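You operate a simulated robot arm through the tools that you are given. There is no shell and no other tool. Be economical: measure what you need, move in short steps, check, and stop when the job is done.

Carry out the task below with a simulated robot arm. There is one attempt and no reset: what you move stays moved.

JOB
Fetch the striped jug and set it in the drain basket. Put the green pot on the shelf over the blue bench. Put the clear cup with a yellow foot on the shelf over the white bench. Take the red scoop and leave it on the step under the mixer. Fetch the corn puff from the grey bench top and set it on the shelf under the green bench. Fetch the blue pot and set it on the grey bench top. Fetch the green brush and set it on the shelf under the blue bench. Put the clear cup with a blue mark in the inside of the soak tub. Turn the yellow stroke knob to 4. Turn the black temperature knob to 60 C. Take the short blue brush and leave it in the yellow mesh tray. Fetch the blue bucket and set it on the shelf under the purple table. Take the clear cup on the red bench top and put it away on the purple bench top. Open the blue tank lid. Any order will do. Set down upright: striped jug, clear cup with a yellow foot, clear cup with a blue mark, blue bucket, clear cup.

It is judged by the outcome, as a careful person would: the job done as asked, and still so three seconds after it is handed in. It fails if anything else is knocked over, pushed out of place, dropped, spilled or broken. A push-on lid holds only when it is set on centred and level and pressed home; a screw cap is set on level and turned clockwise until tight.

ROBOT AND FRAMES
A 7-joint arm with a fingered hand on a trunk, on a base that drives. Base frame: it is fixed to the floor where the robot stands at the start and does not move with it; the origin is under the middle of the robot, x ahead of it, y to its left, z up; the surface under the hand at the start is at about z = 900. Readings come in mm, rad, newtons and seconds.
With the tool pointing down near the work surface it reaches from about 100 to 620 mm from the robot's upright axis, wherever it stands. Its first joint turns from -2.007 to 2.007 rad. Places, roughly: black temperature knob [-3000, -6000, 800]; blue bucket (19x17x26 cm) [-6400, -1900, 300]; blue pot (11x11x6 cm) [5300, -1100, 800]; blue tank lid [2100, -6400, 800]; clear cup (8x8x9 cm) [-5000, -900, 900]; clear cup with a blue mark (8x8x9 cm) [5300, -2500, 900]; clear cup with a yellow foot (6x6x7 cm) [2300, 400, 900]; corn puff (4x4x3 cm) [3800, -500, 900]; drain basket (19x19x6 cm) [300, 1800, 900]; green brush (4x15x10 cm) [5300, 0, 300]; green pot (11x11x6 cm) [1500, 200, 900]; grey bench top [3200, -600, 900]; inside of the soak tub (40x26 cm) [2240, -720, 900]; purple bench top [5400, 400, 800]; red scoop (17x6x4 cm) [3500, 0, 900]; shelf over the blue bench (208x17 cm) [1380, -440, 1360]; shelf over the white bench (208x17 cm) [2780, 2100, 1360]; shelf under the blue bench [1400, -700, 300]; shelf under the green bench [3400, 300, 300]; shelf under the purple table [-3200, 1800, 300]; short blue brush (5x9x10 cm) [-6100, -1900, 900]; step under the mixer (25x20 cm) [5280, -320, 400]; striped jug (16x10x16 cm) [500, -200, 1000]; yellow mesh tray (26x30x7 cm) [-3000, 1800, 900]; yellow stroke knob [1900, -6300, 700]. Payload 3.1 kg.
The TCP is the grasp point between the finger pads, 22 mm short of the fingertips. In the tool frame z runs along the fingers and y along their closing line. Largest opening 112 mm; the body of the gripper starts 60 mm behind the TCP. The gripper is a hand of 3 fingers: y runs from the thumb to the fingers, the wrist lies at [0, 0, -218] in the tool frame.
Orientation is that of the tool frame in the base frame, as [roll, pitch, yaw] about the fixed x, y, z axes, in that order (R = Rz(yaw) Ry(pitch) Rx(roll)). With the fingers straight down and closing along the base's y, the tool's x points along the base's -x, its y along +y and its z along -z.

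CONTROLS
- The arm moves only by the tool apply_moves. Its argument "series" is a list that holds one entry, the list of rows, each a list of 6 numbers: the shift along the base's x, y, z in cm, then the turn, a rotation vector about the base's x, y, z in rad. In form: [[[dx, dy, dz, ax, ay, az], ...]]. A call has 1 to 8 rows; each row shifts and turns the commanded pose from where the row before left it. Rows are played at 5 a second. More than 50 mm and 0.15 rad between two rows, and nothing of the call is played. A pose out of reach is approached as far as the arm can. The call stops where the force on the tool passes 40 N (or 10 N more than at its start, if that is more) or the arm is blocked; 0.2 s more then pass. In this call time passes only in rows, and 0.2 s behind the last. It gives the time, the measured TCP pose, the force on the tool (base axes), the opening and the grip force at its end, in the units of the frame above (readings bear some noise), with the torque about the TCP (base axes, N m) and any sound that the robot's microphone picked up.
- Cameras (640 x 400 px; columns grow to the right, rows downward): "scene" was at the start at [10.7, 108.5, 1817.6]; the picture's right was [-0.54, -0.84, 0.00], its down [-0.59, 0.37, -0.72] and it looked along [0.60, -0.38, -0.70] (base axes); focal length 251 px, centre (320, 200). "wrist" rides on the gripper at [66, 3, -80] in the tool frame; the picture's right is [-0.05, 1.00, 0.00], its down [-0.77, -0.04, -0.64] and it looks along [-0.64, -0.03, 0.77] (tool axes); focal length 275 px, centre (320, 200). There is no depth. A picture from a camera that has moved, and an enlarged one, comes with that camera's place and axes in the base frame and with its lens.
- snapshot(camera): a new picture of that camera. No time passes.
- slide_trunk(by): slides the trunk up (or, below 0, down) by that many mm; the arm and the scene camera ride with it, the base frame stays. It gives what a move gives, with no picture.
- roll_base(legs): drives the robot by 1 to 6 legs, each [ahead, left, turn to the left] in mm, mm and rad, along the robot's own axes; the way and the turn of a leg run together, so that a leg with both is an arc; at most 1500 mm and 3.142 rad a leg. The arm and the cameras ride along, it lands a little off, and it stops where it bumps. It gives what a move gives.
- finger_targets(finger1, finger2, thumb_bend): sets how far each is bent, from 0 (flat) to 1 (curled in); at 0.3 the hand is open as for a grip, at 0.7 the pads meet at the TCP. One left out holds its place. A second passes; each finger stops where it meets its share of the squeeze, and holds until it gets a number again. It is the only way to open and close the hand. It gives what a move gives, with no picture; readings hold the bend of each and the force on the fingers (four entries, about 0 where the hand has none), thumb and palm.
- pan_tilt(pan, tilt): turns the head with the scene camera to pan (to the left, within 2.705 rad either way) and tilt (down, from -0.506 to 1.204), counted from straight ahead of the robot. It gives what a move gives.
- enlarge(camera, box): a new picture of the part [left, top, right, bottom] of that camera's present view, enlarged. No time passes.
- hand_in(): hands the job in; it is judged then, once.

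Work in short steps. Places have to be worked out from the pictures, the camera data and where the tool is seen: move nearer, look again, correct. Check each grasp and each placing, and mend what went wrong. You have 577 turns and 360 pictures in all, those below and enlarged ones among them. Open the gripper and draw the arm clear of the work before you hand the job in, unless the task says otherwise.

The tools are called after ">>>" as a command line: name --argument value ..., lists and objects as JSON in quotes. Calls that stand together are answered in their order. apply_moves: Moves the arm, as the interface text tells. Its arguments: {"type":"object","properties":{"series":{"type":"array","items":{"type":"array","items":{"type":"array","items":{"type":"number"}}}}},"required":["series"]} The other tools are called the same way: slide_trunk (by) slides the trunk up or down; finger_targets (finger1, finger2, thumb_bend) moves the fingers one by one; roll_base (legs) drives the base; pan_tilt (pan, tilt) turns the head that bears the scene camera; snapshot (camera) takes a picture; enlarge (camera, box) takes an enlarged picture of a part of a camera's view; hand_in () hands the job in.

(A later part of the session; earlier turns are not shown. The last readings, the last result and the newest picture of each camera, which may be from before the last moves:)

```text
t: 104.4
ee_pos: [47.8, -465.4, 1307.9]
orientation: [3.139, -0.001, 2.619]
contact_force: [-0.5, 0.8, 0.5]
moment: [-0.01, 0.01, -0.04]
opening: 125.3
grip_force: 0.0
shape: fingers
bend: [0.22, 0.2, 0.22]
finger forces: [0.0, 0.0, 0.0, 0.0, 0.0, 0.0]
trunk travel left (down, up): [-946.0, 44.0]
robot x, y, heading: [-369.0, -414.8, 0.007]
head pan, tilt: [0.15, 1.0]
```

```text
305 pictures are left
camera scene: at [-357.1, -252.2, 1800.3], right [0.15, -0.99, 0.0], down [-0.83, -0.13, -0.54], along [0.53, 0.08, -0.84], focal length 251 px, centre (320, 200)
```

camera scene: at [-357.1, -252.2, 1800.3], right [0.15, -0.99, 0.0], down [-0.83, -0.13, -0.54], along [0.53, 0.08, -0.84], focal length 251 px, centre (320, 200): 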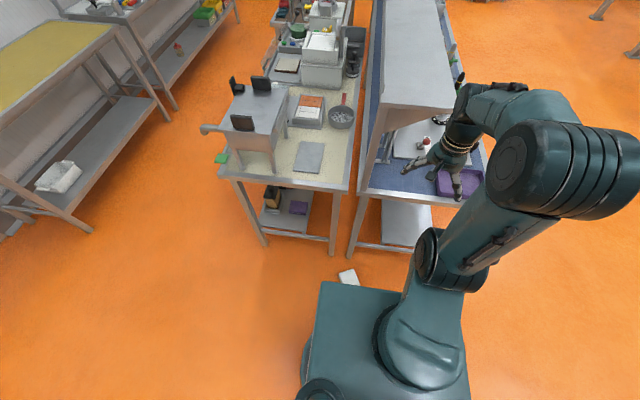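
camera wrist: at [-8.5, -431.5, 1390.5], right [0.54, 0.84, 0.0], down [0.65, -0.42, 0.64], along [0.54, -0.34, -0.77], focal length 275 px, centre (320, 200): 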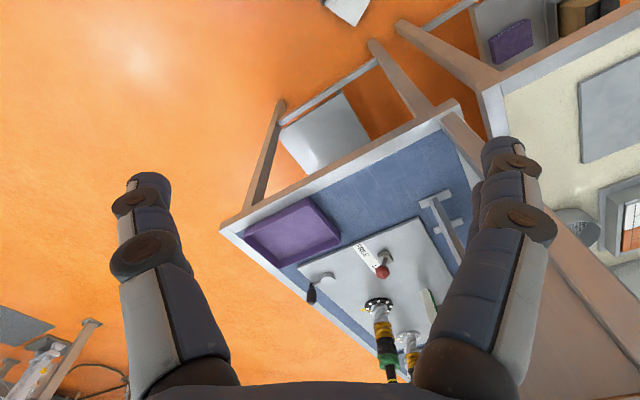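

Slide in two steps; bring the hand back and straighten its yaw.

>>> apply_moves --series '[[[-2, 2, 0, 0, 0, 0.13], [-2, 2, 0, 0, 0, 0.13], [-2, 2, 0, 0, 0, 0.13], [-2, 2, 0, 0, 0, 0.13]]]'

>>> slide_trunk --by -400

>>> slide_trunk --by -300

>>> snapshot --camera "wrist"

>>> snapshot --camera "scene"

```text
t: 105.4
ee_pos: [-32.9, -385.0, 1308.5]
orientation: [3.139, -0.001, 3.139]
contact_force: [-0.8, 0.4, 0.3]
moment: [0.03, 0.0, -0.02]
opening: 125.3
grip_force: 0.1
shape: fingers
bend: [0.22, 0.2, 0.22]
finger forces: [0.0, 0.1, 0.1, 0.0, 0.0, 0.0]
trunk travel left (down, up): [-946.0, 44.0]
robot x, y, heading: [-368.0, -414.4, 0.003]
head pan, tilt: [0.15, 1.0]
```

```text
t: 109.3
ee_pos: [-30.2, -385.0, 908.7]
orientation: [3.14, -0.002, 3.139]
contact_force: [-1.2, 0.6, 0.1]
moment: [-0.01, 0.01, 0.01]
opening: 125.3
grip_force: 0.1
shape: fingers
bend: [0.22, 0.2, 0.22]
finger forces: [0.0, 0.0, 0.1, 0.0, 0.1, 0.0]
trunk travel left (down, up): [-546.0, 444.0]
robot x, y, heading: [-365.7, -413.7, 0.001]
head pan, tilt: [0.15, 1.0]
```

```text
t: 112.3
ee_pos: [-31.4, -386.7, 609.3]
orientation: [3.14, -0.001, 3.14]
contact_force: [-0.2, -0.5, -0.8]
moment: [0.01, 0.02, 0.02]
opening: 125.3
grip_force: 0.1
shape: fingers
bend: [0.22, 0.2, 0.22]
finger forces: [0.0, 0.0, 0.1, 0.0, 0.0, 0.0]
trunk travel left (down, up): [-246.0, 744.0]
robot x, y, heading: [-369.0, -415.8, -0.001]
head pan, tilt: [0.15, 1.0]
```

```text
304 pictures are left
camera wrist: at [-97.9, -383.6, 691.5], right [0.05, 1.0, 0.0], down [0.77, -0.04, 0.64], along [0.63, -0.03, -0.77], focal length 275 px, centre (320, 200)
```

wrist: 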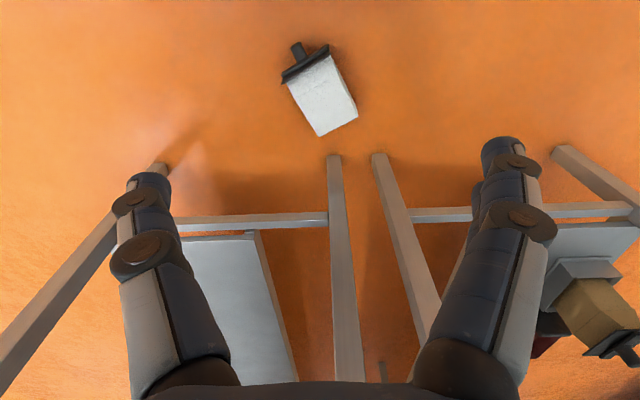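

```text
303 pictures are left
camera scene: at [-357.2, -252.2, 1100.3], right [0.15, -0.99, 0.0], down [-0.83, -0.13, -0.54], along [0.53, 0.08, -0.84], focal length 251 px, centre (320, 200)
```

scene: 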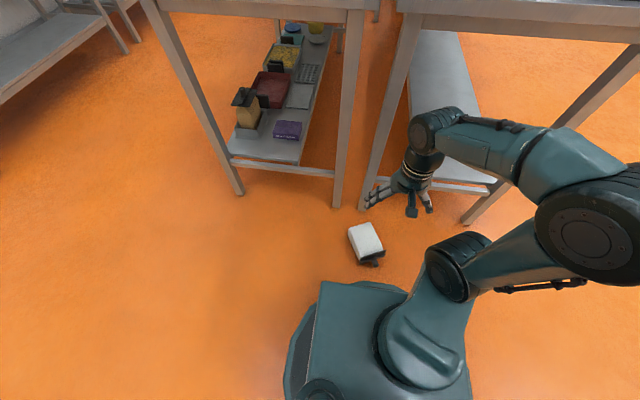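

>>> enlarge --camera "scene" --box '[325, 200, 405, 280]'

>>> enlarge --camera "wrist" --box '[260, 20, 380, 150]'

```text
5.00 times, centred on (365, 240) of scene
camera zoom: at [-357.2, -252.2, 1100.3], right [0.15, -0.99, 0.0], down [-0.83, -0.13, -0.54], along [0.53, 0.08, -0.84], focal length 1256 px, centre (95, 0)
```

zoom: 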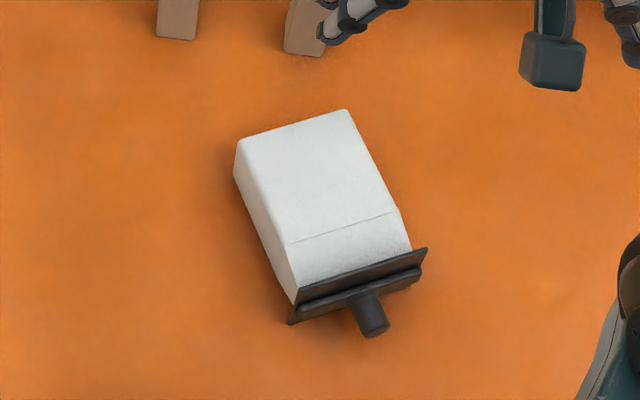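

```text
3.08 times, centred on (320, 85) of wrist
camera zoom: at [-97.9, -383.6, 691.5], right [0.05, 1.0, 0.0], down [0.77, -0.04, 0.64], along [0.63, -0.03, -0.77], focal length 847 px, centre (320, 554)
```

zoom: 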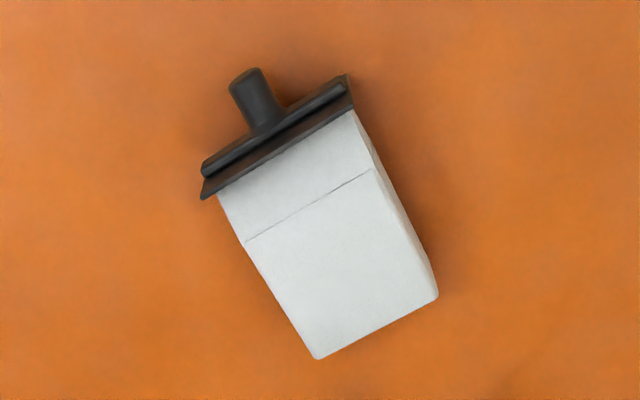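

The box (lid still attached) lies flat with its knob toward the robot, knob centre ≈(25,-435), z≈40. Plan: pinch the knob from above; on lifting the box will swing to hang upright. Lower the trunk and approach with the closing line across the knob.

>>> slide_trunk --by -220

>>> apply_moves --series '[[[1.2, -1.3, -3, 0, 0, 0.12], [1.2, -1.3, -3, 0, 0, 0.12], [1.2, -1.3, -4, 0, 0, 0.12], [1.2, -1.2, -4, 0, 0, 0.094]]]'

>>> finger_targets --finger1 0.35 --finger2 0.35 --thumb_bend 0.35

>>> snapshot --camera "wrist"

```text
t: 114.6
ee_pos: [-30.3, -385.3, 389.0]
orientation: [3.14, -0.002, 3.139]
contact_force: [-0.1, -1.0, 0.7]
moment: [0.01, -0.03, -0.03]
opening: 125.5
grip_force: 0.0
shape: fingers
bend: [0.22, 0.2, 0.22]
finger forces: [0.0, 0.0, 0.0, 0.0, 0.1, 0.0]
trunk travel left (down, up): [-26.0, 964.0]
robot x, y, heading: [-368.7, -418.0, -0.002]
head pan, tilt: [0.15, 1.0]
```

```text
t: 115.6
ee_pos: [16.0, -439.2, 248.0]
orientation: [3.141, 0.0, -2.687]
contact_force: [0.1, 0.2, 0.2]
moment: [0.02, 0.0, 0.01]
opening: 125.8
grip_force: 0.0
shape: fingers
bend: [0.22, 0.2, 0.22]
finger forces: [0.0, 0.0, 0.0, 0.0, 0.1, 0.1]
trunk travel left (down, up): [-26.0, 964.0]
robot x, y, heading: [-366.4, -416.6, -0.001]
head pan, tilt: [0.15, 1.0]
```

```text
t: 116.6
ee_pos: [16.8, -437.1, 248.6]
orientation: [3.14, -0.001, -2.69]
contact_force: [0.1, -0.6, 0.4]
moment: [-0.03, 0.0, -0.01]
opening: 98.6
grip_force: 0.1
shape: fingers
bend: [0.35, 0.35, 0.35]
finger forces: [0.0, 0.1, 0.0, 0.0, 0.0, 0.1]
trunk travel left (down, up): [-26.0, 964.0]
robot x, y, heading: [-365.7, -418.0, -0.0]
head pan, tilt: [0.15, 1.0]
```

```text
300 pictures are left
camera wrist: at [-45.9, -465.2, 330.0], right [-0.39, 0.92, 0.0], down [0.71, 0.3, 0.63], along [0.58, 0.25, -0.77], focal length 275 px, centre (320, 200)
```

wrist: 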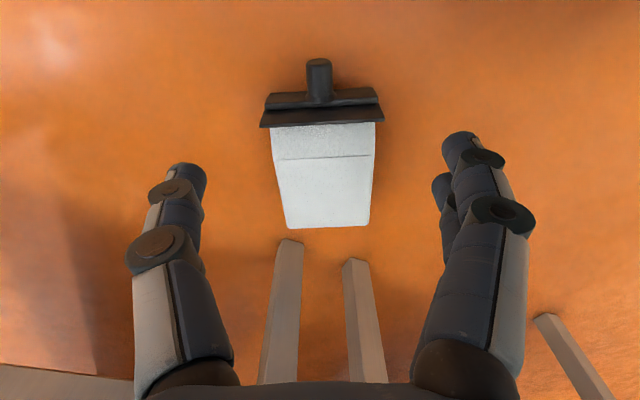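

Alignment is good: knob spans (13,-439)→(45,-426). Lower to z≈42 with the pads on its outer part.

>>> apply_moves --series '[[[0.4, 0, -4, 0, 0, 0], [0, 0, -4, 0, 0, 0], [0, 0, -4, 0, 0, 0], [0, 0, -4, 0, 0, 0], [0, 0, -3, 0, 0, 0], [0, 0, -1.5, 0, 0, 0]]]'

>>> finger_targets --finger1 0.75 --finger2 0.75 --thumb_bend 0.75

>>> snapshot --camera "wrist"

```text
t: 118.0
ee_pos: [20.2, -437.7, 41.7]
orientation: [3.139, 0.0, -2.689]
contact_force: [0.6, -0.3, -0.2]
moment: [-0.02, 0.01, 0.03]
opening: 98.7
grip_force: 0.0
shape: fingers
bend: [0.35, 0.35, 0.35]
finger forces: [0.0, 0.0, 0.1, 0.0, 0.1, 0.0]
trunk travel left (down, up): [-26.0, 964.0]
robot x, y, heading: [-365.9, -414.9, 0.001]
head pan, tilt: [0.15, 1.0]
```

```text
t: 119.0
ee_pos: [20.8, -435.9, 43.7]
orientation: [3.14, -0.003, -2.69]
contact_force: [0.3, 0.6, -1.1]
moment: [0.02, 0.03, 0.01]
opening: 0.0
grip_force: 1.6
shape: fingers
bend: [0.74, 0.74, 0.73]
finger forces: [0.0, 2.6, 0.1, 0.0, 1.4, 0.1]
trunk travel left (down, up): [-26.0, 964.0]
robot x, y, heading: [-365.5, -414.5, 0.001]
head pan, tilt: [0.15, 1.0]
```

```text
299 pictures are left
camera wrist: at [-41.5, -464.2, 125.4], right [-0.39, 0.92, 0.0], down [0.71, 0.3, 0.63], along [0.58, 0.25, -0.77], focal length 275 px, centre (320, 200)
```

wrist: 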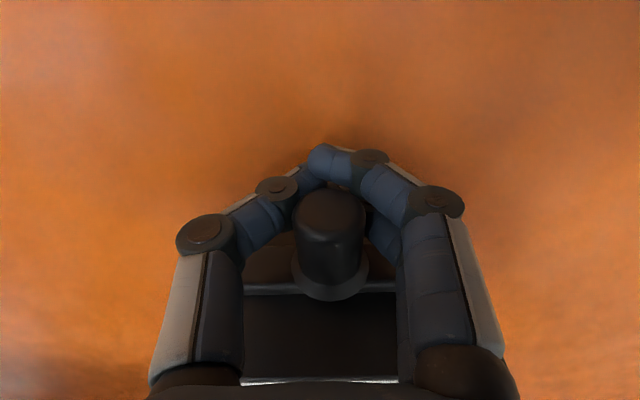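

The fingers closed just short of the knob; it sits ~10 mm further in and ~10 mm higher. Reopen, shift and close again.

>>> finger_targets --finger1 0.4 --finger2 0.4 --thumb_bend 0.4

>>> apply_moves --series '[[[1.5, 0.75, 1.0, 0, 0, 0]]]'

>>> finger_targets --finger1 0.75 --finger2 0.75 --thumb_bend 0.75

>>> snapshot --camera "wrist"

```text
t: 120.0
ee_pos: [21.1, -437.2, 42.4]
orientation: [3.139, -0.001, -2.689]
contact_force: [-0.2, 0.1, 0.1]
moment: [-0.04, 0.02, 0.02]
opening: 82.9
grip_force: 0.0
shape: fingers
bend: [0.4, 0.4, 0.4]
finger forces: [0.0, 0.0, 0.1, 0.0, 0.0, 0.0]
trunk travel left (down, up): [-26.0, 964.0]
robot x, y, heading: [-368.7, -413.6, 0.0]
head pan, tilt: [0.15, 1.0]
```

```text
t: 120.4
ee_pos: [35.3, -430.0, 53.1]
orientation: [-3.142, -0.001, -2.69]
contact_force: [-1.0, -0.1, -0.5]
moment: [0.0, 0.01, 0.0]
opening: 83.1
grip_force: 0.1
shape: fingers
bend: [0.4, 0.4, 0.4]
finger forces: [0.0, 0.3, 0.0, 0.0, 0.1, 0.0]
trunk travel left (down, up): [-26.0, 964.0]
robot x, y, heading: [-366.8, -411.9, -0.0]
head pan, tilt: [0.15, 1.0]
```

```text
t: 121.4
ee_pos: [34.9, -429.7, 53.3]
orientation: [3.14, -0.002, -2.688]
contact_force: [0.1, 0.1, -0.9]
moment: [-0.06, -0.03, -0.01]
opening: 16.3
grip_force: 13.4
shape: fingers
bend: [0.71, 0.71, 0.67]
finger forces: [6.6, 7.2, 0.0, 0.0, 13.6, 0.0]
trunk travel left (down, up): [-26.0, 964.0]
robot x, y, heading: [-367.0, -415.0, -0.001]
head pan, tilt: [0.15, 1.0]
```

```text
298 pictures are left
camera wrist: at [-26.5, -456.6, 135.3], right [-0.39, 0.92, 0.0], down [0.71, 0.3, 0.64], along [0.58, 0.25, -0.77], focal length 275 px, centre (320, 200)
```

wrist: 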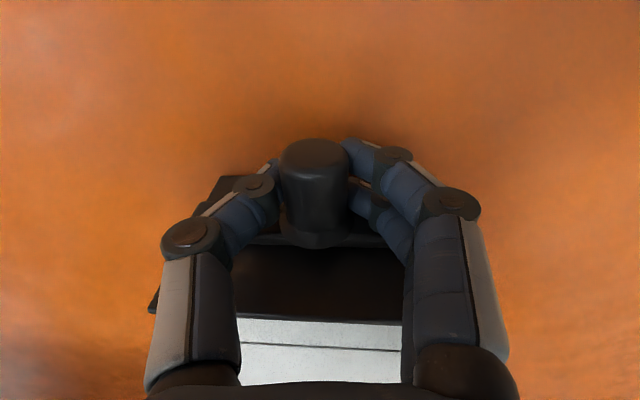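

The knob is between thumb and both fingers. Squeeze harder and lift slowly.

>>> finger_targets --finger1 0.95 --finger2 0.95 --thumb_bend 0.95

>>> apply_moves --series '[[[0.2, 0.1, 1, 0, 0, 0], [0.4, 0.2, 2, 0, 0, 0], [0.4, 0.2, 2, 0, 0, 0], [0.4, 0.2, 2, 0, 0, 0], [0.6, 0.3, 2, 0, 0, 0], [0.6, 0.3, 2, 0, 0, 0]]]'

>>> snapshot --camera "scene"

```text
t: 122.4
ee_pos: [35.6, -429.4, 53.3]
orientation: [3.139, -0.002, -2.69]
contact_force: [0.2, -0.6, 0.9]
moment: [0.02, 0.01, 0.02]
opening: 3.6
grip_force: 0.1
shape: fingers
bend: [0.86, 0.86, 0.91]
finger forces: [0.1, 0.1, 0.1, 0.0, 0.1, 0.1]
trunk travel left (down, up): [-26.0, 964.0]
robot x, y, heading: [-370.2, -417.6, -0.002]
head pan, tilt: [0.15, 1.0]
```

```text
t: 123.8
ee_pos: [61.5, -415.8, 164.7]
orientation: [3.139, -0.001, -2.69]
contact_force: [0.2, -0.2, 0.0]
moment: [-0.02, 0.04, 0.01]
opening: 3.5
grip_force: 0.0
shape: fingers
bend: [0.86, 0.86, 0.91]
finger forces: [0.0, 0.1, 0.0, 0.1, 0.0, 0.0]
trunk travel left (down, up): [-26.0, 964.0]
robot x, y, heading: [-367.9, -414.7, 0.005]
head pan, tilt: [0.15, 1.0]
```

```text
297 pictures are left
camera scene: at [-357.1, -252.2, 880.3], right [0.15, -0.99, 0.0], down [-0.83, -0.13, -0.54], along [0.53, 0.08, -0.84], focal length 251 px, centre (320, 200)
```

scene: 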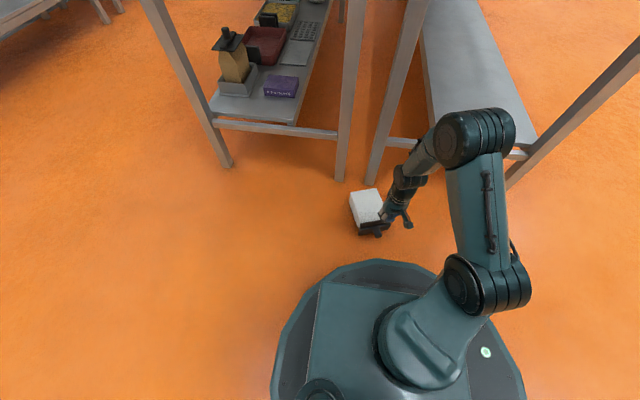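

The knob slipped out when over-squeezed. Reopen above and look where it is now.

>>> finger_targets --finger1 0.4 --finger2 0.4 --thumb_bend 0.4

>>> apply_moves --series '[[[-2.6, -1.4, 0, 0, 0, 0]]]'

>>> snapshot --camera "wrist"

```text
t: 124.8
ee_pos: [62.7, -415.8, 164.3]
orientation: [3.14, -0.002, -2.688]
contact_force: [0.0, -0.2, -0.3]
moment: [-0.04, -0.02, 0.0]
opening: 83.1
grip_force: 0.0
shape: fingers
bend: [0.4, 0.4, 0.4]
finger forces: [0.0, 0.0, 0.1, 0.0, 0.0, 0.0]
trunk travel left (down, up): [-26.0, 964.0]
robot x, y, heading: [-366.3, -416.2, 0.001]
head pan, tilt: [0.15, 1.0]
```

```text
t: 125.2
ee_pos: [35.8, -428.8, 164.3]
orientation: [3.141, -0.002, -2.691]
contact_force: [0.0, -0.1, 0.5]
moment: [0.03, 0.02, -0.01]
opening: 83.1
grip_force: 0.1
shape: fingers
bend: [0.4, 0.4, 0.4]
finger forces: [0.0, 0.0, 0.0, 0.0, 0.0, 0.1]
trunk travel left (down, up): [-26.0, 964.0]
robot x, y, heading: [-367.5, -415.9, -0.002]
head pan, tilt: [0.15, 1.0]
```

```text
296 pictures are left
camera wrist: at [-26.5, -456.6, 246.9], right [-0.39, 0.92, 0.0], down [0.71, 0.3, 0.64], along [0.58, 0.25, -0.77], focal length 275 px, centre (320, 200)
```

wrist: 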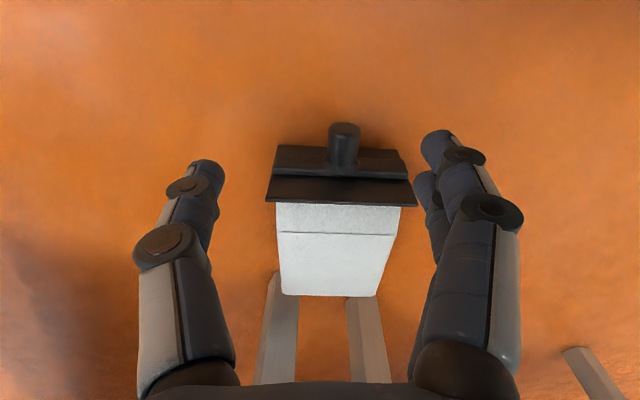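

Knob is now at about (67,-395,45). Move there a little deeper and pinch moderately.

>>> apply_moves --series '[[[2.6, 3.2, 0, 0, 0, 0], [0, 0, -4, 0, 0, 0], [0, 0, -4, 0, 0, 0], [0, 0, -3, 0, 0, 0], [0, 0, -1.4, 0, 0, 0]]]'

>>> finger_targets --finger1 0.75 --finger2 0.75 --thumb_bend 0.75

>>> snapshot --camera "wrist"

```text
t: 126.4
ee_pos: [61.8, -398.6, 38.5]
orientation: [3.138, -0.001, -2.688]
contact_force: [-0.5, 0.7, -0.3]
moment: [0.02, -0.01, -0.01]
opening: 83.3
grip_force: 0.2
shape: fingers
bend: [0.4, 0.4, 0.4]
finger forces: [0.0, 0.1, 0.0, 0.0, 0.1, 0.0]
trunk travel left (down, up): [-26.0, 964.0]
robot x, y, heading: [-368.7, -413.7, 0.003]
head pan, tilt: [0.15, 1.0]
```

```text
t: 127.4
ee_pos: [60.8, -398.8, 38.5]
orientation: [3.141, -0.001, -2.69]
contact_force: [0.9, 0.4, -0.7]
moment: [0.0, -0.04, -0.02]
opening: 0.0
grip_force: 1.8
shape: fingers
bend: [0.74, 0.74, 0.73]
finger forces: [0.0, 2.4, 0.0, 0.1, 1.6, 0.0]
trunk travel left (down, up): [-26.0, 964.0]
robot x, y, heading: [-365.7, -417.8, 0.003]
head pan, tilt: [0.15, 1.0]
```

```text
295 pictures are left
camera wrist: at [-1.1, -425.8, 121.9], right [-0.39, 0.92, 0.0], down [0.71, 0.3, 0.63], along [0.58, 0.25, -0.77], focal length 275 px, centre (320, 200)
```

wrist: 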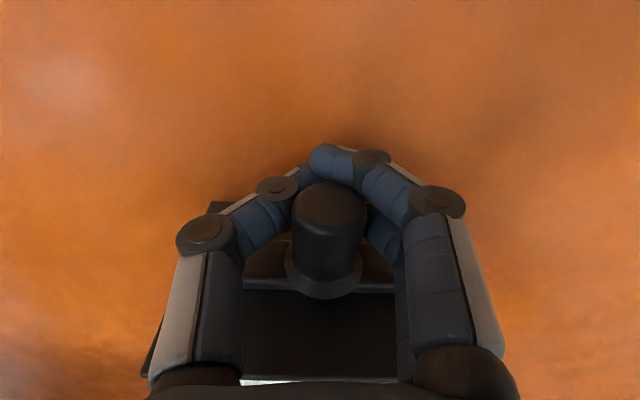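

Pads closed under the knob; its axis is at z≈52. Reopen, raise 12 mm, pinch at moderate force.

>>> finger_targets --finger1 0.45 --finger2 0.45 --thumb_bend 0.45

>>> apply_moves --series '[[[0.6, 0.3, 1.1, 0, 0, 0]]]'

>>> finger_targets --finger1 0.75 --finger2 0.75 --thumb_bend 0.75

>>> apply_moves --series '[[[0.1, 0.05, 0.5, 0, 0, 0], [0.2, 0.1, 1, 0, 0, 0], [0.3, 0.1, 1.5, 0, 0, 0]]]'

>>> snapshot --camera "wrist"

```text
t: 128.4
ee_pos: [61.1, -397.8, 39.9]
orientation: [3.139, 0.0, -2.689]
contact_force: [-0.2, -0.2, 0.2]
moment: [0.01, -0.01, 0.02]
opening: 69.1
grip_force: 0.1
shape: fingers
bend: [0.45, 0.45, 0.45]
finger forces: [0.0, 0.1, 0.0, 0.0, 0.1, 0.1]
trunk travel left (down, up): [-26.0, 964.0]
robot x, y, heading: [-367.9, -414.1, 0.003]
head pan, tilt: [0.15, 1.0]
```

```text
t: 128.8
ee_pos: [66.7, -394.3, 51.0]
orientation: [3.141, -0.003, -2.689]
contact_force: [1.3, -0.1, -0.7]
moment: [-0.01, 0.06, 0.0]
opening: 68.9
grip_force: 0.0
shape: fingers
bend: [0.45, 0.45, 0.45]
finger forces: [0.0, 0.0, 0.0, 0.0, 0.0, 0.0]
trunk travel left (down, up): [-26.0, 964.0]
robot x, y, heading: [-367.1, -414.5, 0.003]
head pan, tilt: [0.15, 1.0]
```

```text
t: 129.8
ee_pos: [68.1, -394.7, 50.7]
orientation: [3.139, -0.001, -2.69]
contact_force: [0.6, 0.1, -0.1]
moment: [-0.01, -0.02, -0.04]
opening: 14.4
grip_force: 12.1
shape: fingers
bend: [0.71, 0.71, 0.67]
finger forces: [6.3, 6.0, 0.2, 0.1, 12.3, 0.0]
trunk travel left (down, up): [-26.0, 964.0]
robot x, y, heading: [-365.2, -417.2, 0.002]
head pan, tilt: [0.15, 1.0]
```

```text
t: 130.6
ee_pos: [75.1, -395.4, 81.6]
orientation: [3.14, -0.001, -2.689]
contact_force: [-0.5, 0.4, -0.6]
moment: [-0.01, 0.04, 0.03]
opening: 13.1
grip_force: 11.9
shape: fingers
bend: [0.72, 0.71, 0.67]
finger forces: [5.1, 6.6, 0.0, 0.1, 12.3, 0.1]
trunk travel left (down, up): [-26.0, 964.0]
robot x, y, heading: [-368.6, -415.8, 0.007]
head pan, tilt: [0.15, 1.0]
```

```text
294 pictures are left
camera wrist: at [12.6, -421.5, 164.1], right [-0.39, 0.92, 0.0], down [0.71, 0.3, 0.63], along [0.58, 0.25, -0.77], focal length 275 px, centre (320, 200)
```

wrist: 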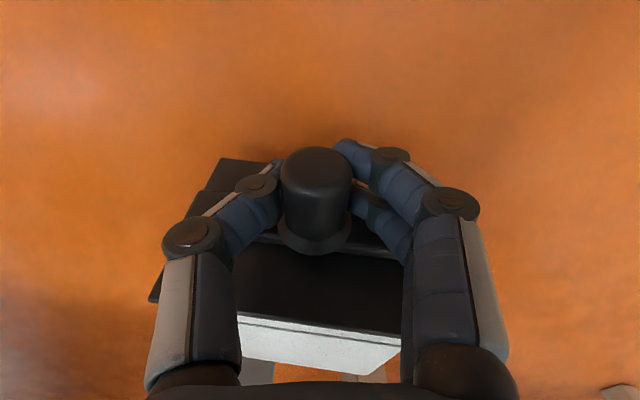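

It is lifting and pivoting. Continue slowly.

>>> apply_moves --series '[[[0.4, 0.2, 1.5, 0, 0, 0], [0.5, 0.2, 1.5, 0, 0, 0], [0.6, 0.3, 1.5, 0, 0, 0], [0.6, 0.3, 1.5, 0, 0, 0], [0.6, 0.3, 1.5, 0, 0, 0], [0.6, 0.3, 1.5, 0, 0, 0]]]'

>>> snapshot --camera "wrist"

>>> snapshot --camera "scene"

```text
t: 132.0
ee_pos: [108.1, -376.5, 171.4]
orientation: [3.14, -0.003, -2.691]
contact_force: [0.1, 0.1, -0.1]
moment: [-0.01, -0.03, -0.02]
opening: 0.0
grip_force: 0.2
shape: fingers
bend: [0.75, 0.74, 0.73]
finger forces: [0.0, 0.0, 0.0, 0.0, 0.0, 0.0]
trunk travel left (down, up): [-26.0, 964.0]
robot x, y, heading: [-371.0, -411.4, 0.006]
head pan, tilt: [0.15, 1.0]
```

```text
293 pictures are left
camera wrist: at [46.4, -404.1, 253.6], right [-0.4, 0.92, 0.0], down [0.71, 0.3, 0.64], along [0.58, 0.25, -0.77], focal length 275 px, centre (320, 200)
```

wrist: 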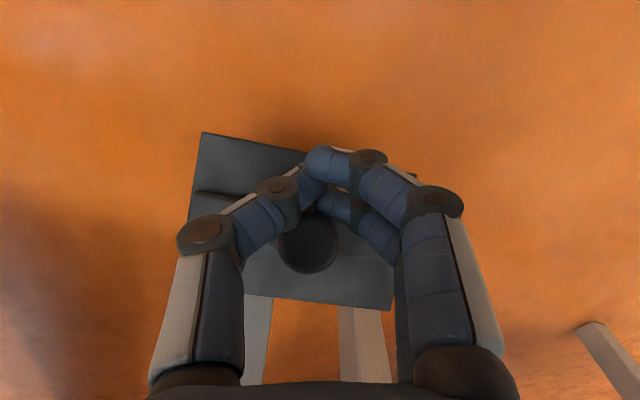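

```text
292 pictures are left
camera scene: at [-357.1, -252.2, 880.3], right [0.15, -0.99, 0.0], down [-0.83, -0.13, -0.54], along [0.53, 0.08, -0.84], focal length 251 px, centre (320, 200)
```

scene: 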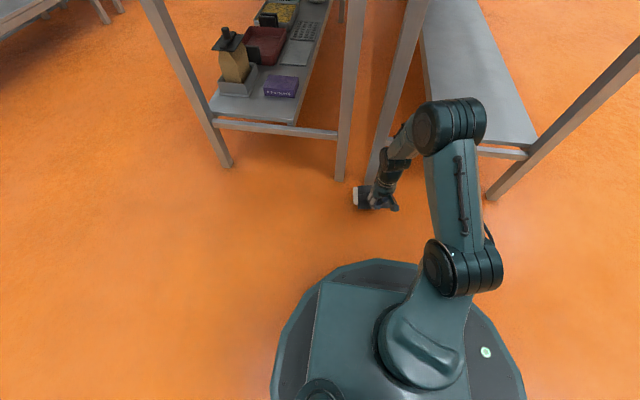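

The box now appears to stand upright on the floor. Open, rise, and check.

>>> finger_targets --finger1 0.45 --finger2 0.45 --thumb_bend 0.45

>>> apply_moves --series '[[[0, 0, 3, 0, 0, 0], [0, 0, 4, 0, 0, 0], [0, 0, 4, 0, 0, 0], [0, 0, 4, 0, 0, 0]]]'

>>> snapshot --camera "wrist"

>>> enlarge --camera "scene" --box '[325, 140, 425, 240]'

```text
t: 133.0
ee_pos: [109.5, -377.5, 171.2]
orientation: [3.141, -0.002, -2.69]
contact_force: [-0.6, 0.3, 0.4]
moment: [0.0, 0.01, 0.02]
opening: 68.9
grip_force: 0.1
shape: fingers
bend: [0.45, 0.45, 0.45]
finger forces: [0.0, 0.0, 0.0, 0.0, 0.1, 0.0]
trunk travel left (down, up): [-26.0, 964.0]
robot x, y, heading: [-366.1, -416.0, 0.003]
head pan, tilt: [0.15, 1.0]
```

```text
t: 134.0
ee_pos: [106.8, -376.4, 323.1]
orientation: [3.139, -0.001, -2.691]
contact_force: [-0.3, 0.9, 0.1]
moment: [0.0, 0.01, 0.01]
opening: 68.7
grip_force: 0.1
shape: fingers
bend: [0.45, 0.45, 0.45]
finger forces: [0.0, 0.0, 0.0, 0.0, 0.1, 0.0]
trunk travel left (down, up): [-26.0, 964.0]
robot x, y, heading: [-366.7, -413.8, 0.006]
head pan, tilt: [0.15, 1.0]
```

```text
291 pictures are left
camera wrist: at [44.8, -404.1, 405.0], right [-0.39, 0.92, 0.0], down [0.71, 0.3, 0.63], along [0.58, 0.25, -0.77], focal length 275 px, centre (320, 200)
```

wrist: 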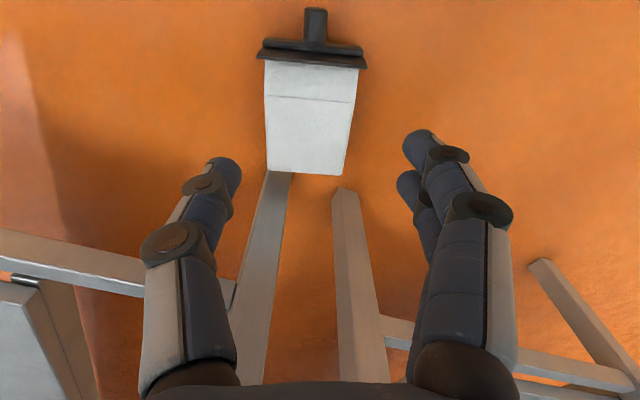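

```text
4.00 times, centred on (375, 190) of scene
camera zoom: at [-357.0, -252.1, 880.2], right [0.15, -0.99, 0.0], down [-0.83, -0.13, -0.54], along [0.53, 0.08, -0.84], focal length 1005 px, centre (100, 240)
```

zoom: 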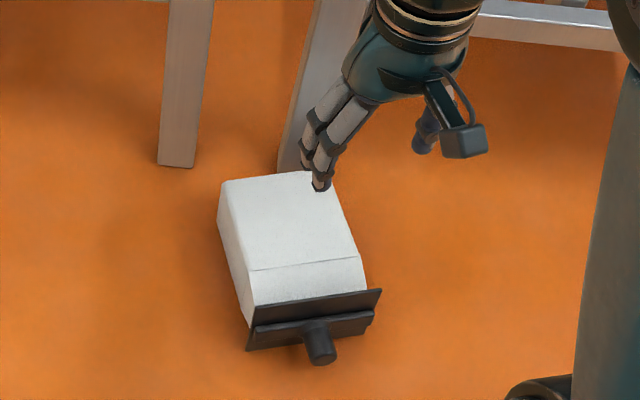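

It fell back, but it had come nearly upright. I'll repeat: pinch at (83,-390), lift along the arc, and finish by pushing it over to vertical with the closed fingers.

>>> apply_moves --series '[[[-2.4, -1.4, -4, 0, 0, 0], [0, 0, -4.5, 0, 0, 0], [0, 0, -4.5, 0, 0, 0], [0, 0, -4.5, 0, 0, 0], [0, 0, -4.5, 0, 0, 0], [0, 0, -4, 0, 0, 0], [0, 0, -1.2, 0, 0, 0]]]'

>>> finger_targets --finger1 0.75 --finger2 0.75 --thumb_bend 0.75

>>> apply_moves --series '[[[0.1, 0.05, 0.5, 0, 0, 0], [0.3, 0.15, 1.5, 0, 0, 0], [0.5, 0.2, 1.5, 0, 0, 0], [0.6, 0.3, 1.5, 0, 0, 0], [0.7, 0.3, 1.5, 0, 0, 0]]]'

>>> snapshot --camera "wrist"

```text
t: 135.6
ee_pos: [83.3, -392.6, 50.2]
orientation: [3.139, 0.0, -2.689]
contact_force: [-0.4, -0.7, -0.2]
moment: [0.01, -0.02, 0.01]
opening: 69.0
grip_force: 0.1
shape: fingers
bend: [0.45, 0.45, 0.45]
finger forces: [0.1, 0.0, 0.0, 0.0, 0.1, 0.0]
trunk travel left (down, up): [-26.0, 964.0]
robot x, y, heading: [-367.9, -414.3, 0.002]
head pan, tilt: [0.15, 1.0]
```

```text
t: 136.6
ee_pos: [82.4, -393.3, 50.4]
orientation: [3.141, -0.003, -2.689]
contact_force: [-0.1, -0.3, -0.2]
moment: [-0.02, 0.02, -0.02]
opening: 13.7
grip_force: 12.2
shape: fingers
bend: [0.71, 0.71, 0.67]
finger forces: [6.4, 5.8, 0.0, 0.0, 11.7, 0.0]
trunk travel left (down, up): [-26.0, 964.0]
robot x, y, heading: [-371.2, -417.3, 0.002]
head pan, tilt: [0.15, 1.0]
```

```text
t: 137.8
ee_pos: [107.0, -381.1, 114.4]
orientation: [3.141, -0.002, -2.689]
contact_force: [-0.2, -0.1, -1.0]
moment: [0.02, 0.06, -0.02]
opening: 7.8
grip_force: 9.6
shape: fingers
bend: [0.73, 0.72, 0.68]
finger forces: [3.3, 5.8, 0.0, 0.0, 9.1, 0.0]
trunk travel left (down, up): [-26.0, 964.0]
robot x, y, heading: [-365.6, -413.9, 0.005]
head pan, tilt: [0.15, 1.0]
```

```text
289 pictures are left
camera wrist: at [44.0, -408.4, 196.2], right [-0.39, 0.92, 0.0], down [0.71, 0.3, 0.63], along [0.58, 0.25, -0.77], focal length 275 px, centre (320, 200)
```

wrist: 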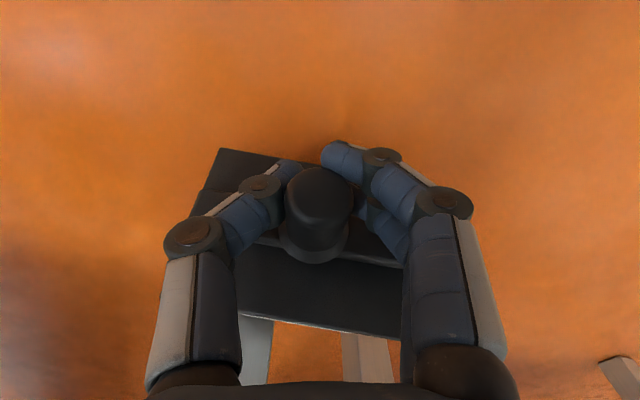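

Knob is held at ~25° of tilt; now follow the true arc about the box's bottom edge up to vertical.

>>> apply_moves --series '[[[1.0, 0.5, 1.2, 0, 0, 0], [1.0, 0.5, 1.1, 0, 0, 0], [1.2, 0.55, 1.0, 0, 0, 0], [1.2, 0.55, 0.9, 0, 0, 0], [1.3, 0.6, 0.7, 0, 0, 0], [1.3, 0.6, 0.7, 0, 0, 0]]]'

>>> snapshot --camera "wrist"

```text
t: 139.2
ee_pos: [175.3, -347.7, 170.5]
orientation: [3.14, -0.002, -2.691]
contact_force: [0.0, -0.5, -0.6]
moment: [0.01, 0.02, -0.01]
opening: 0.0
grip_force: 0.0
shape: fingers
bend: [0.74, 0.74, 0.73]
finger forces: [0.0, 0.0, 0.1, 0.0, 0.0, 0.1]
trunk travel left (down, up): [-26.0, 964.0]
robot x, y, heading: [-368.0, -416.3, 0.002]
head pan, tilt: [0.15, 1.0]
```

```text
288 pictures are left
camera wrist: at [113.0, -375.1, 252.7], right [-0.39, 0.92, 0.0], down [0.71, 0.3, 0.63], along [0.58, 0.25, -0.77], focal length 275 px, centre (320, 200)
```

wrist: 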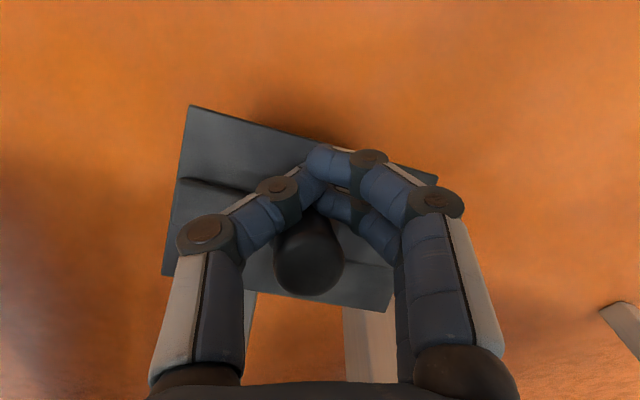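

The knob now points up and no force acts — the box seems to be standing. Raise straight up without opening.

>>> apply_moves --series '[[[0, 0, 2, 0, 0, 0], [0, 0, 3, 0, 0, 0], [0, 0, 4, 0, 0, 0], [-2, -1, 4, 0, 0, 0]]]'

>>> snapshot --camera "wrist"

>>> enlarge --camera "scene" --box '[325, 120, 425, 220]'

```text
t: 140.2
ee_pos: [156.0, -359.3, 300.9]
orientation: [3.141, -0.002, -2.689]
contact_force: [0.0, -0.9, -0.1]
moment: [0.02, 0.02, 0.02]
opening: 0.1
grip_force: 0.1
shape: fingers
bend: [0.74, 0.74, 0.73]
finger forces: [0.1, 0.0, 0.1, 0.0, 0.0, 0.0]
trunk travel left (down, up): [-26.0, 964.0]
robot x, y, heading: [-365.8, -414.1, -0.002]
head pan, tilt: [0.15, 1.0]
```

```text
287 pictures are left
camera wrist: at [94.9, -387.0, 383.4], right [-0.4, 0.92, 0.0], down [0.71, 0.3, 0.63], along [0.58, 0.25, -0.77], focal length 275 px, centre (320, 200)
```

wrist: 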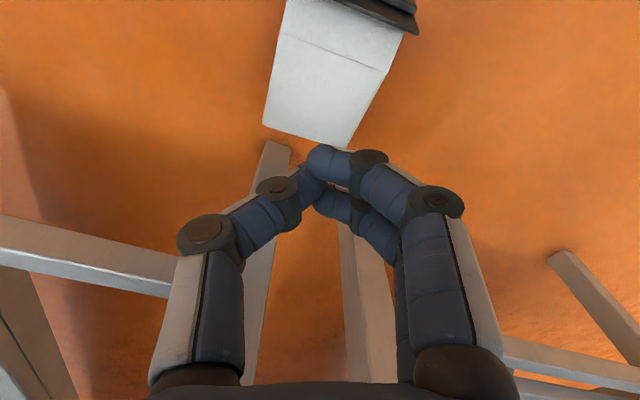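

```text
4.00 times, centred on (375, 170) of scene
camera zoom: at [-357.0, -252.1, 880.2], right [0.15, -0.99, 0.0], down [-0.83, -0.13, -0.54], along [0.53, 0.08, -0.84], focal length 1005 px, centre (100, 320)
```

zoom: 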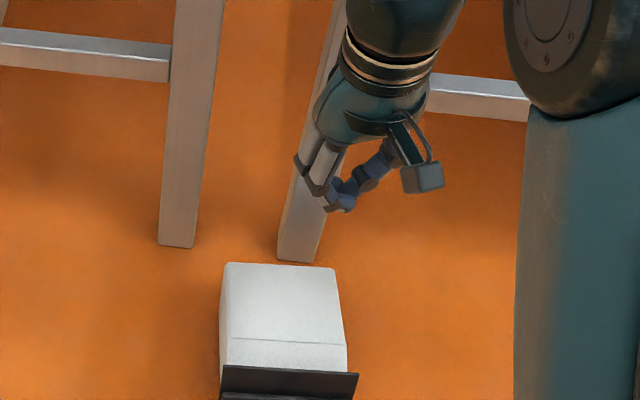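

It toppled again as the hand left. Better: grasp the body itself. I'll drive to the south side so that the lid points sideways, grasp the body below the lid, turn it lid-outward, and tilt it upright with the hand.

>>> apply_moves --series '[[[-2, 0, 4, 0, 0, 0], [-2, 0, 4, 0, 0, 0]]]'

>>> finger_targets --finger1 0.22 --finger2 0.22 --thumb_bend 0.22

>>> roll_base --legs '[[0, 0, 1.187], [-313, -467, 0]]'

>>> pan_tilt --pan 0.0 --tilt 1.0

>>> snapshot --camera "scene"

>>> snapshot --camera "wrist"

```text
t: 140.8
ee_pos: [115.5, -358.0, 378.7]
orientation: [3.139, -0.003, -2.691]
contact_force: [-1.4, -0.8, 0.4]
moment: [0.0, 0.0, -0.02]
opening: 0.0
grip_force: 0.1
shape: fingers
bend: [0.74, 0.74, 0.73]
finger forces: [0.0, 0.0, 0.0, 0.0, 0.1, 0.0]
trunk travel left (down, up): [-26.0, 964.0]
robot x, y, heading: [-369.5, -413.1, 0.003]
head pan, tilt: [0.15, 1.0]
```

```text
t: 141.8
ee_pos: [116.5, -358.6, 379.0]
orientation: [3.139, -0.002, -2.689]
contact_force: [-0.1, 0.3, 0.5]
moment: [0.0, 0.0, -0.01]
opening: 125.2
grip_force: 0.1
shape: fingers
bend: [0.22, 0.22, 0.22]
finger forces: [0.0, 0.0, 0.0, 0.0, 0.1, 0.0]
trunk travel left (down, up): [-26.0, 964.0]
robot x, y, heading: [-366.9, -411.3, -0.001]
head pan, tilt: [0.15, 1.0]
```

```text
t: 148.0
ee_pos: [88.7, -416.3, 379.7]
orientation: [3.139, -0.003, -1.51]
contact_force: [-0.1, -0.6, 0.7]
moment: [0.0, 0.02, 0.03]
opening: 125.2
grip_force: 0.1
shape: fingers
bend: [0.22, 0.22, 0.22]
finger forces: [0.0, 0.1, 0.1, 0.0, 0.1, 0.1]
trunk travel left (down, up): [-26.0, 964.0]
robot x, y, heading: [-39.6, -885.6, 1.18]
head pan, tilt: [0.15, 1.0]
```

```text
t: 148.7
ee_pos: [89.0, -416.9, 379.2]
orientation: [3.138, 0.0, -1.51]
contact_force: [0.0, 0.2, 0.0]
moment: [0.03, 0.01, -0.02]
opening: 125.3
grip_force: 0.0
shape: fingers
bend: [0.22, 0.22, 0.22]
finger forces: [0.1, 0.1, 0.0, 0.0, 0.1, 0.1]
trunk travel left (down, up): [-26.0, 964.0]
robot x, y, heading: [-45.9, -883.2, 1.178]
head pan, tilt: [0.0, 1.0]
```

```text
285 pictures are left
camera scene: at [-179.3, -818.1, 880.3], right [0.93, -0.38, 0.0], down [-0.32, -0.78, -0.54], along [0.21, 0.5, -0.84], focal length 251 px, centre (320, 200)
```

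scene: 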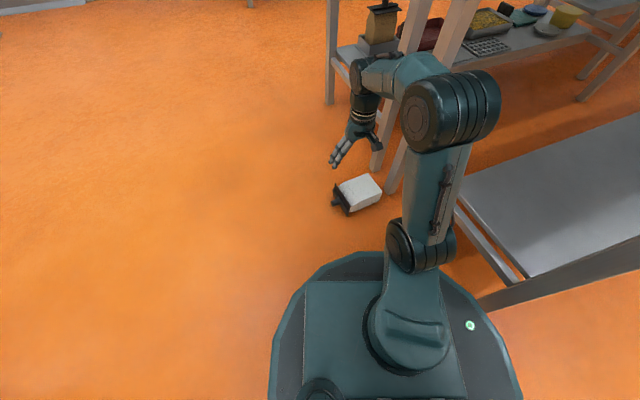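

```text
284 pictures are left
camera wrist: at [89.2, -483.9, 461.2], right [-1.0, -0.01, 0.0], down [-0.01, 0.77, 0.63], along [-0.01, 0.63, -0.77], focal length 275 px, centre (320, 200)
```

wrist: 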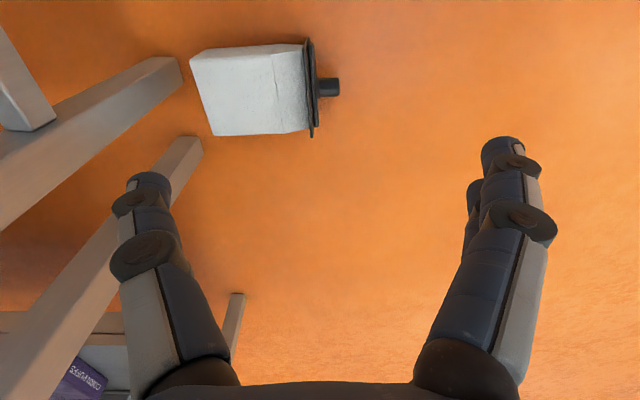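

Body spans x≈103–250, y≈-410…-300 with the lid toward -x. Rotate the hand +1.58 rad over it, aiming at (130,-358), just below the lid.

>>> apply_moves --series '[[[0.4, 0.55, -1.5, 0, 0, 0.1436], [0.4, 0.55, -1.5, 0, 0, 0.1436], [0.4, 0.55, -1.5, 0, 0, 0.1436], [0.4, 0.55, -1.5, 0, 0, 0.1436], [0.4, 0.55, -1.5, 0, 0, 0.1436], [0.4, 0.55, -1.5, 0, 0, 0.1436]]]'

>>> apply_moves --series '[[[0.4, 0.55, -1.5, 0, 0, 0.1436], [0.4, 0.55, -1.5, 0, 0, 0.1436], [0.4, 0.55, -1.5, 0, 0, 0.1436], [0.3, 0.5, -1.5, 0, 0, 0.1436], [0.2, 0.4, -1.5, 0, 0, 0.1436]]]'

>>> snapshot --camera "wrist"

```text
t: 150.1
ee_pos: [113.1, -382.4, 288.5]
orientation: [3.14, 0.001, -0.645]
contact_force: [0.7, -0.1, 0.5]
moment: [-0.02, 0.02, 0.02]
opening: 125.3
grip_force: 0.0
shape: fingers
bend: [0.22, 0.22, 0.22]
finger forces: [0.0, 0.1, 0.1, 0.0, 0.0, 0.1]
trunk travel left (down, up): [-26.0, 964.0]
robot x, y, heading: [-45.4, -881.2, 1.181]
head pan, tilt: [0.0, 1.0]
```

```text
t: 151.3
ee_pos: [97.3, -385.7, 229.1]
orientation: [3.139, -0.005, -0.078]
contact_force: [-0.4, -0.1, 0.0]
moment: [0.01, -0.02, 0.02]
opening: 125.5
grip_force: 0.0
shape: fingers
bend: [0.22, 0.22, 0.22]
finger forces: [0.0, 0.1, 0.0, 0.1, 0.0, 0.0]
out of reach, approached as far as the arm can: row 4, 5
trunk travel left (down, up): [-26.0, 964.0]
robot x, y, heading: [-40.3, -885.4, 1.174]
head pan, tilt: [0.0, 1.0]
```

```text
283 pictures are left
camera wrist: at [162.0, -395.1, 311.8], right [-0.12, -0.99, 0.0], down [-0.77, 0.1, 0.63], along [-0.63, 0.08, -0.77], focal length 275 px, centre (320, 200)
```

wrist: 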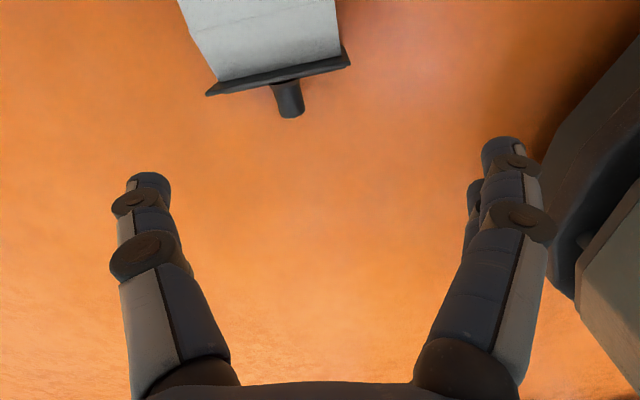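

Yaw limit is near here. An ~10° misalignment is fine (closing will square the box). Back the yaw off slightly and move over the body.

>>> apply_moves --series '[[[1.2, 1.0, -2, 0, 0, -0.08], [1.1, 0.9, -2, 0, 0, 0], [1.0, 0.9, -2, 0, 0, 0]]]'

>>> snapshot --camera "wrist"

```text
t: 152.1
ee_pos: [130.3, -358.1, 169.5]
orientation: [3.14, -0.006, -0.157]
contact_force: [0.5, -0.3, 0.0]
moment: [0.01, 0.0, 0.03]
opening: 125.6
grip_force: 0.0
shape: fingers
bend: [0.22, 0.22, 0.22]
finger forces: [0.0, 0.1, 0.0, 0.0, 0.1, 0.0]
trunk travel left (down, up): [-26.0, 964.0]
robot x, y, heading: [-36.9, -886.3, 1.18]
head pan, tilt: [0.0, 1.0]
```

```text
282 pictures are left
camera wrist: at [194.3, -372.3, 252.0], right [-0.2, -0.98, 0.0], down [-0.76, 0.16, 0.63], along [-0.62, 0.13, -0.78], focal length 275 px, centre (320, 200)
```

wrist: 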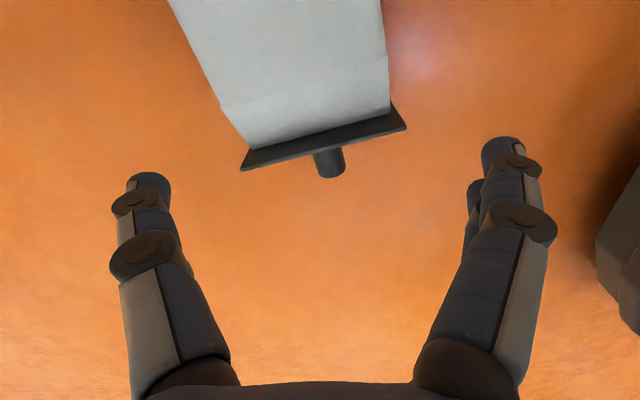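

>>> apply_moves --series '[[[0, 0, 0, 0, 0, 0.1], [0, 0, 0, 0, 0, 0.08]]]'

>>> finger_targets --finger1 0.14 --finger2 0.14 --thumb_bend 0.14

>>> snapshot --camera "wrist"

```text
t: 152.7
ee_pos: [55.1, -354.1, 172.3]
orientation: [3.141, -0.01, 0.016]
contact_force: [0.7, 0.3, 0.5]
moment: [0.0, 0.01, 0.0]
opening: 125.4
grip_force: 0.0
shape: fingers
bend: [0.22, 0.22, 0.22]
finger forces: [0.0, 0.0, 0.0, 0.1, 0.1, 0.0]
out of reach, approached as far as the arm can: row 1, 2
trunk travel left (down, up): [-26.0, 964.0]
robot x, y, heading: [-43.6, -886.1, 1.176]
head pan, tilt: [0.0, 1.0]
```

```text
t: 153.7
ee_pos: [54.7, -355.4, 171.7]
orientation: [-3.141, -0.01, 0.017]
contact_force: [-0.1, -0.1, -0.3]
moment: [-0.02, 0.0, -0.03]
opening: 136.8
grip_force: 0.1
shape: fingers
bend: [0.14, 0.14, 0.14]
finger forces: [0.1, 0.0, 0.1, 0.0, 0.1, 0.1]
trunk travel left (down, up): [-26.0, 964.0]
robot x, y, heading: [-44.0, -885.3, 1.183]
head pan, tilt: [0.0, 1.0]
```

```text
281 pictures are left
camera wrist: at [119.3, -357.4, 254.7], right [-0.03, -1.0, 0.0], down [-0.78, 0.02, 0.63], along [-0.63, 0.02, -0.78], focal length 275 px, centre (320, 200)
```

wrist: 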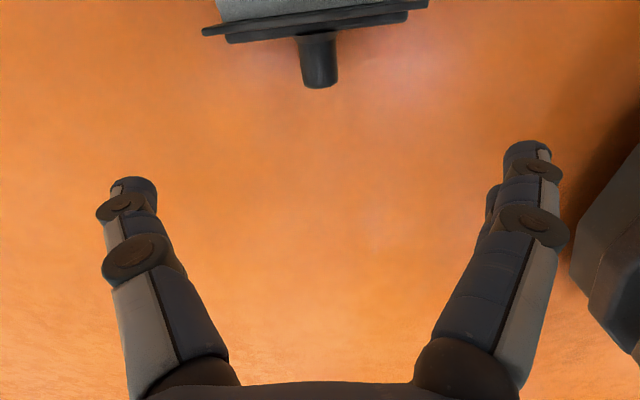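

The arm trades position for yaw here. Shift the base 50 mm east to gain some yaw range.

>>> roll_base --legs '[[19, -46, 0]]'

>>> apply_moves --series '[[[1.0, 0, 0, 0, 0, -0.06], [1.2, 0, 0, 0, 0, 0]]]'

>>> snapshot --camera "wrist"

```text
t: 154.6
ee_pos: [104.6, -355.2, 172.5]
orientation: [-3.142, -0.009, 0.019]
contact_force: [0.9, -0.4, 0.2]
moment: [0.0, 0.02, 0.0]
opening: 136.8
grip_force: 0.1
shape: fingers
bend: [0.14, 0.14, 0.14]
finger forces: [0.0, 0.0, 0.0, 0.1, 0.0, 0.0]
trunk travel left (down, up): [-26.0, 964.0]
robot x, y, heading: [6.9, -886.0, 1.18]
head pan, tilt: [0.0, 1.0]
```

```text
t: 155.2
ee_pos: [125.7, -354.7, 172.4]
orientation: [-3.141, -0.011, -0.044]
contact_force: [-0.3, -0.5, -0.3]
moment: [0.02, -0.02, -0.04]
opening: 137.0
grip_force: 0.1
shape: fingers
bend: [0.14, 0.14, 0.14]
finger forces: [0.0, 0.0, 0.0, 0.0, 0.0, 0.1]
trunk travel left (down, up): [-26.0, 964.0]
robot x, y, heading: [6.7, -882.1, 1.185]
head pan, tilt: [0.0, 1.0]
```

```text
280 pictures are left
camera wrist: at [190.8, -362.1, 254.7], right [-0.09, -1.0, 0.0], down [-0.78, 0.07, 0.63], along [-0.63, 0.06, -0.78], focal length 275 px, centre (320, 200)
```

wrist: 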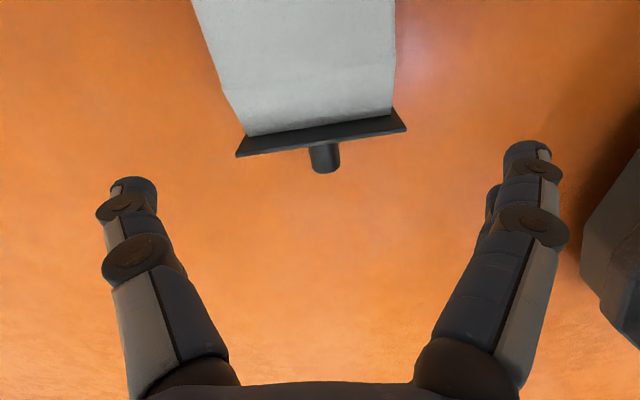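

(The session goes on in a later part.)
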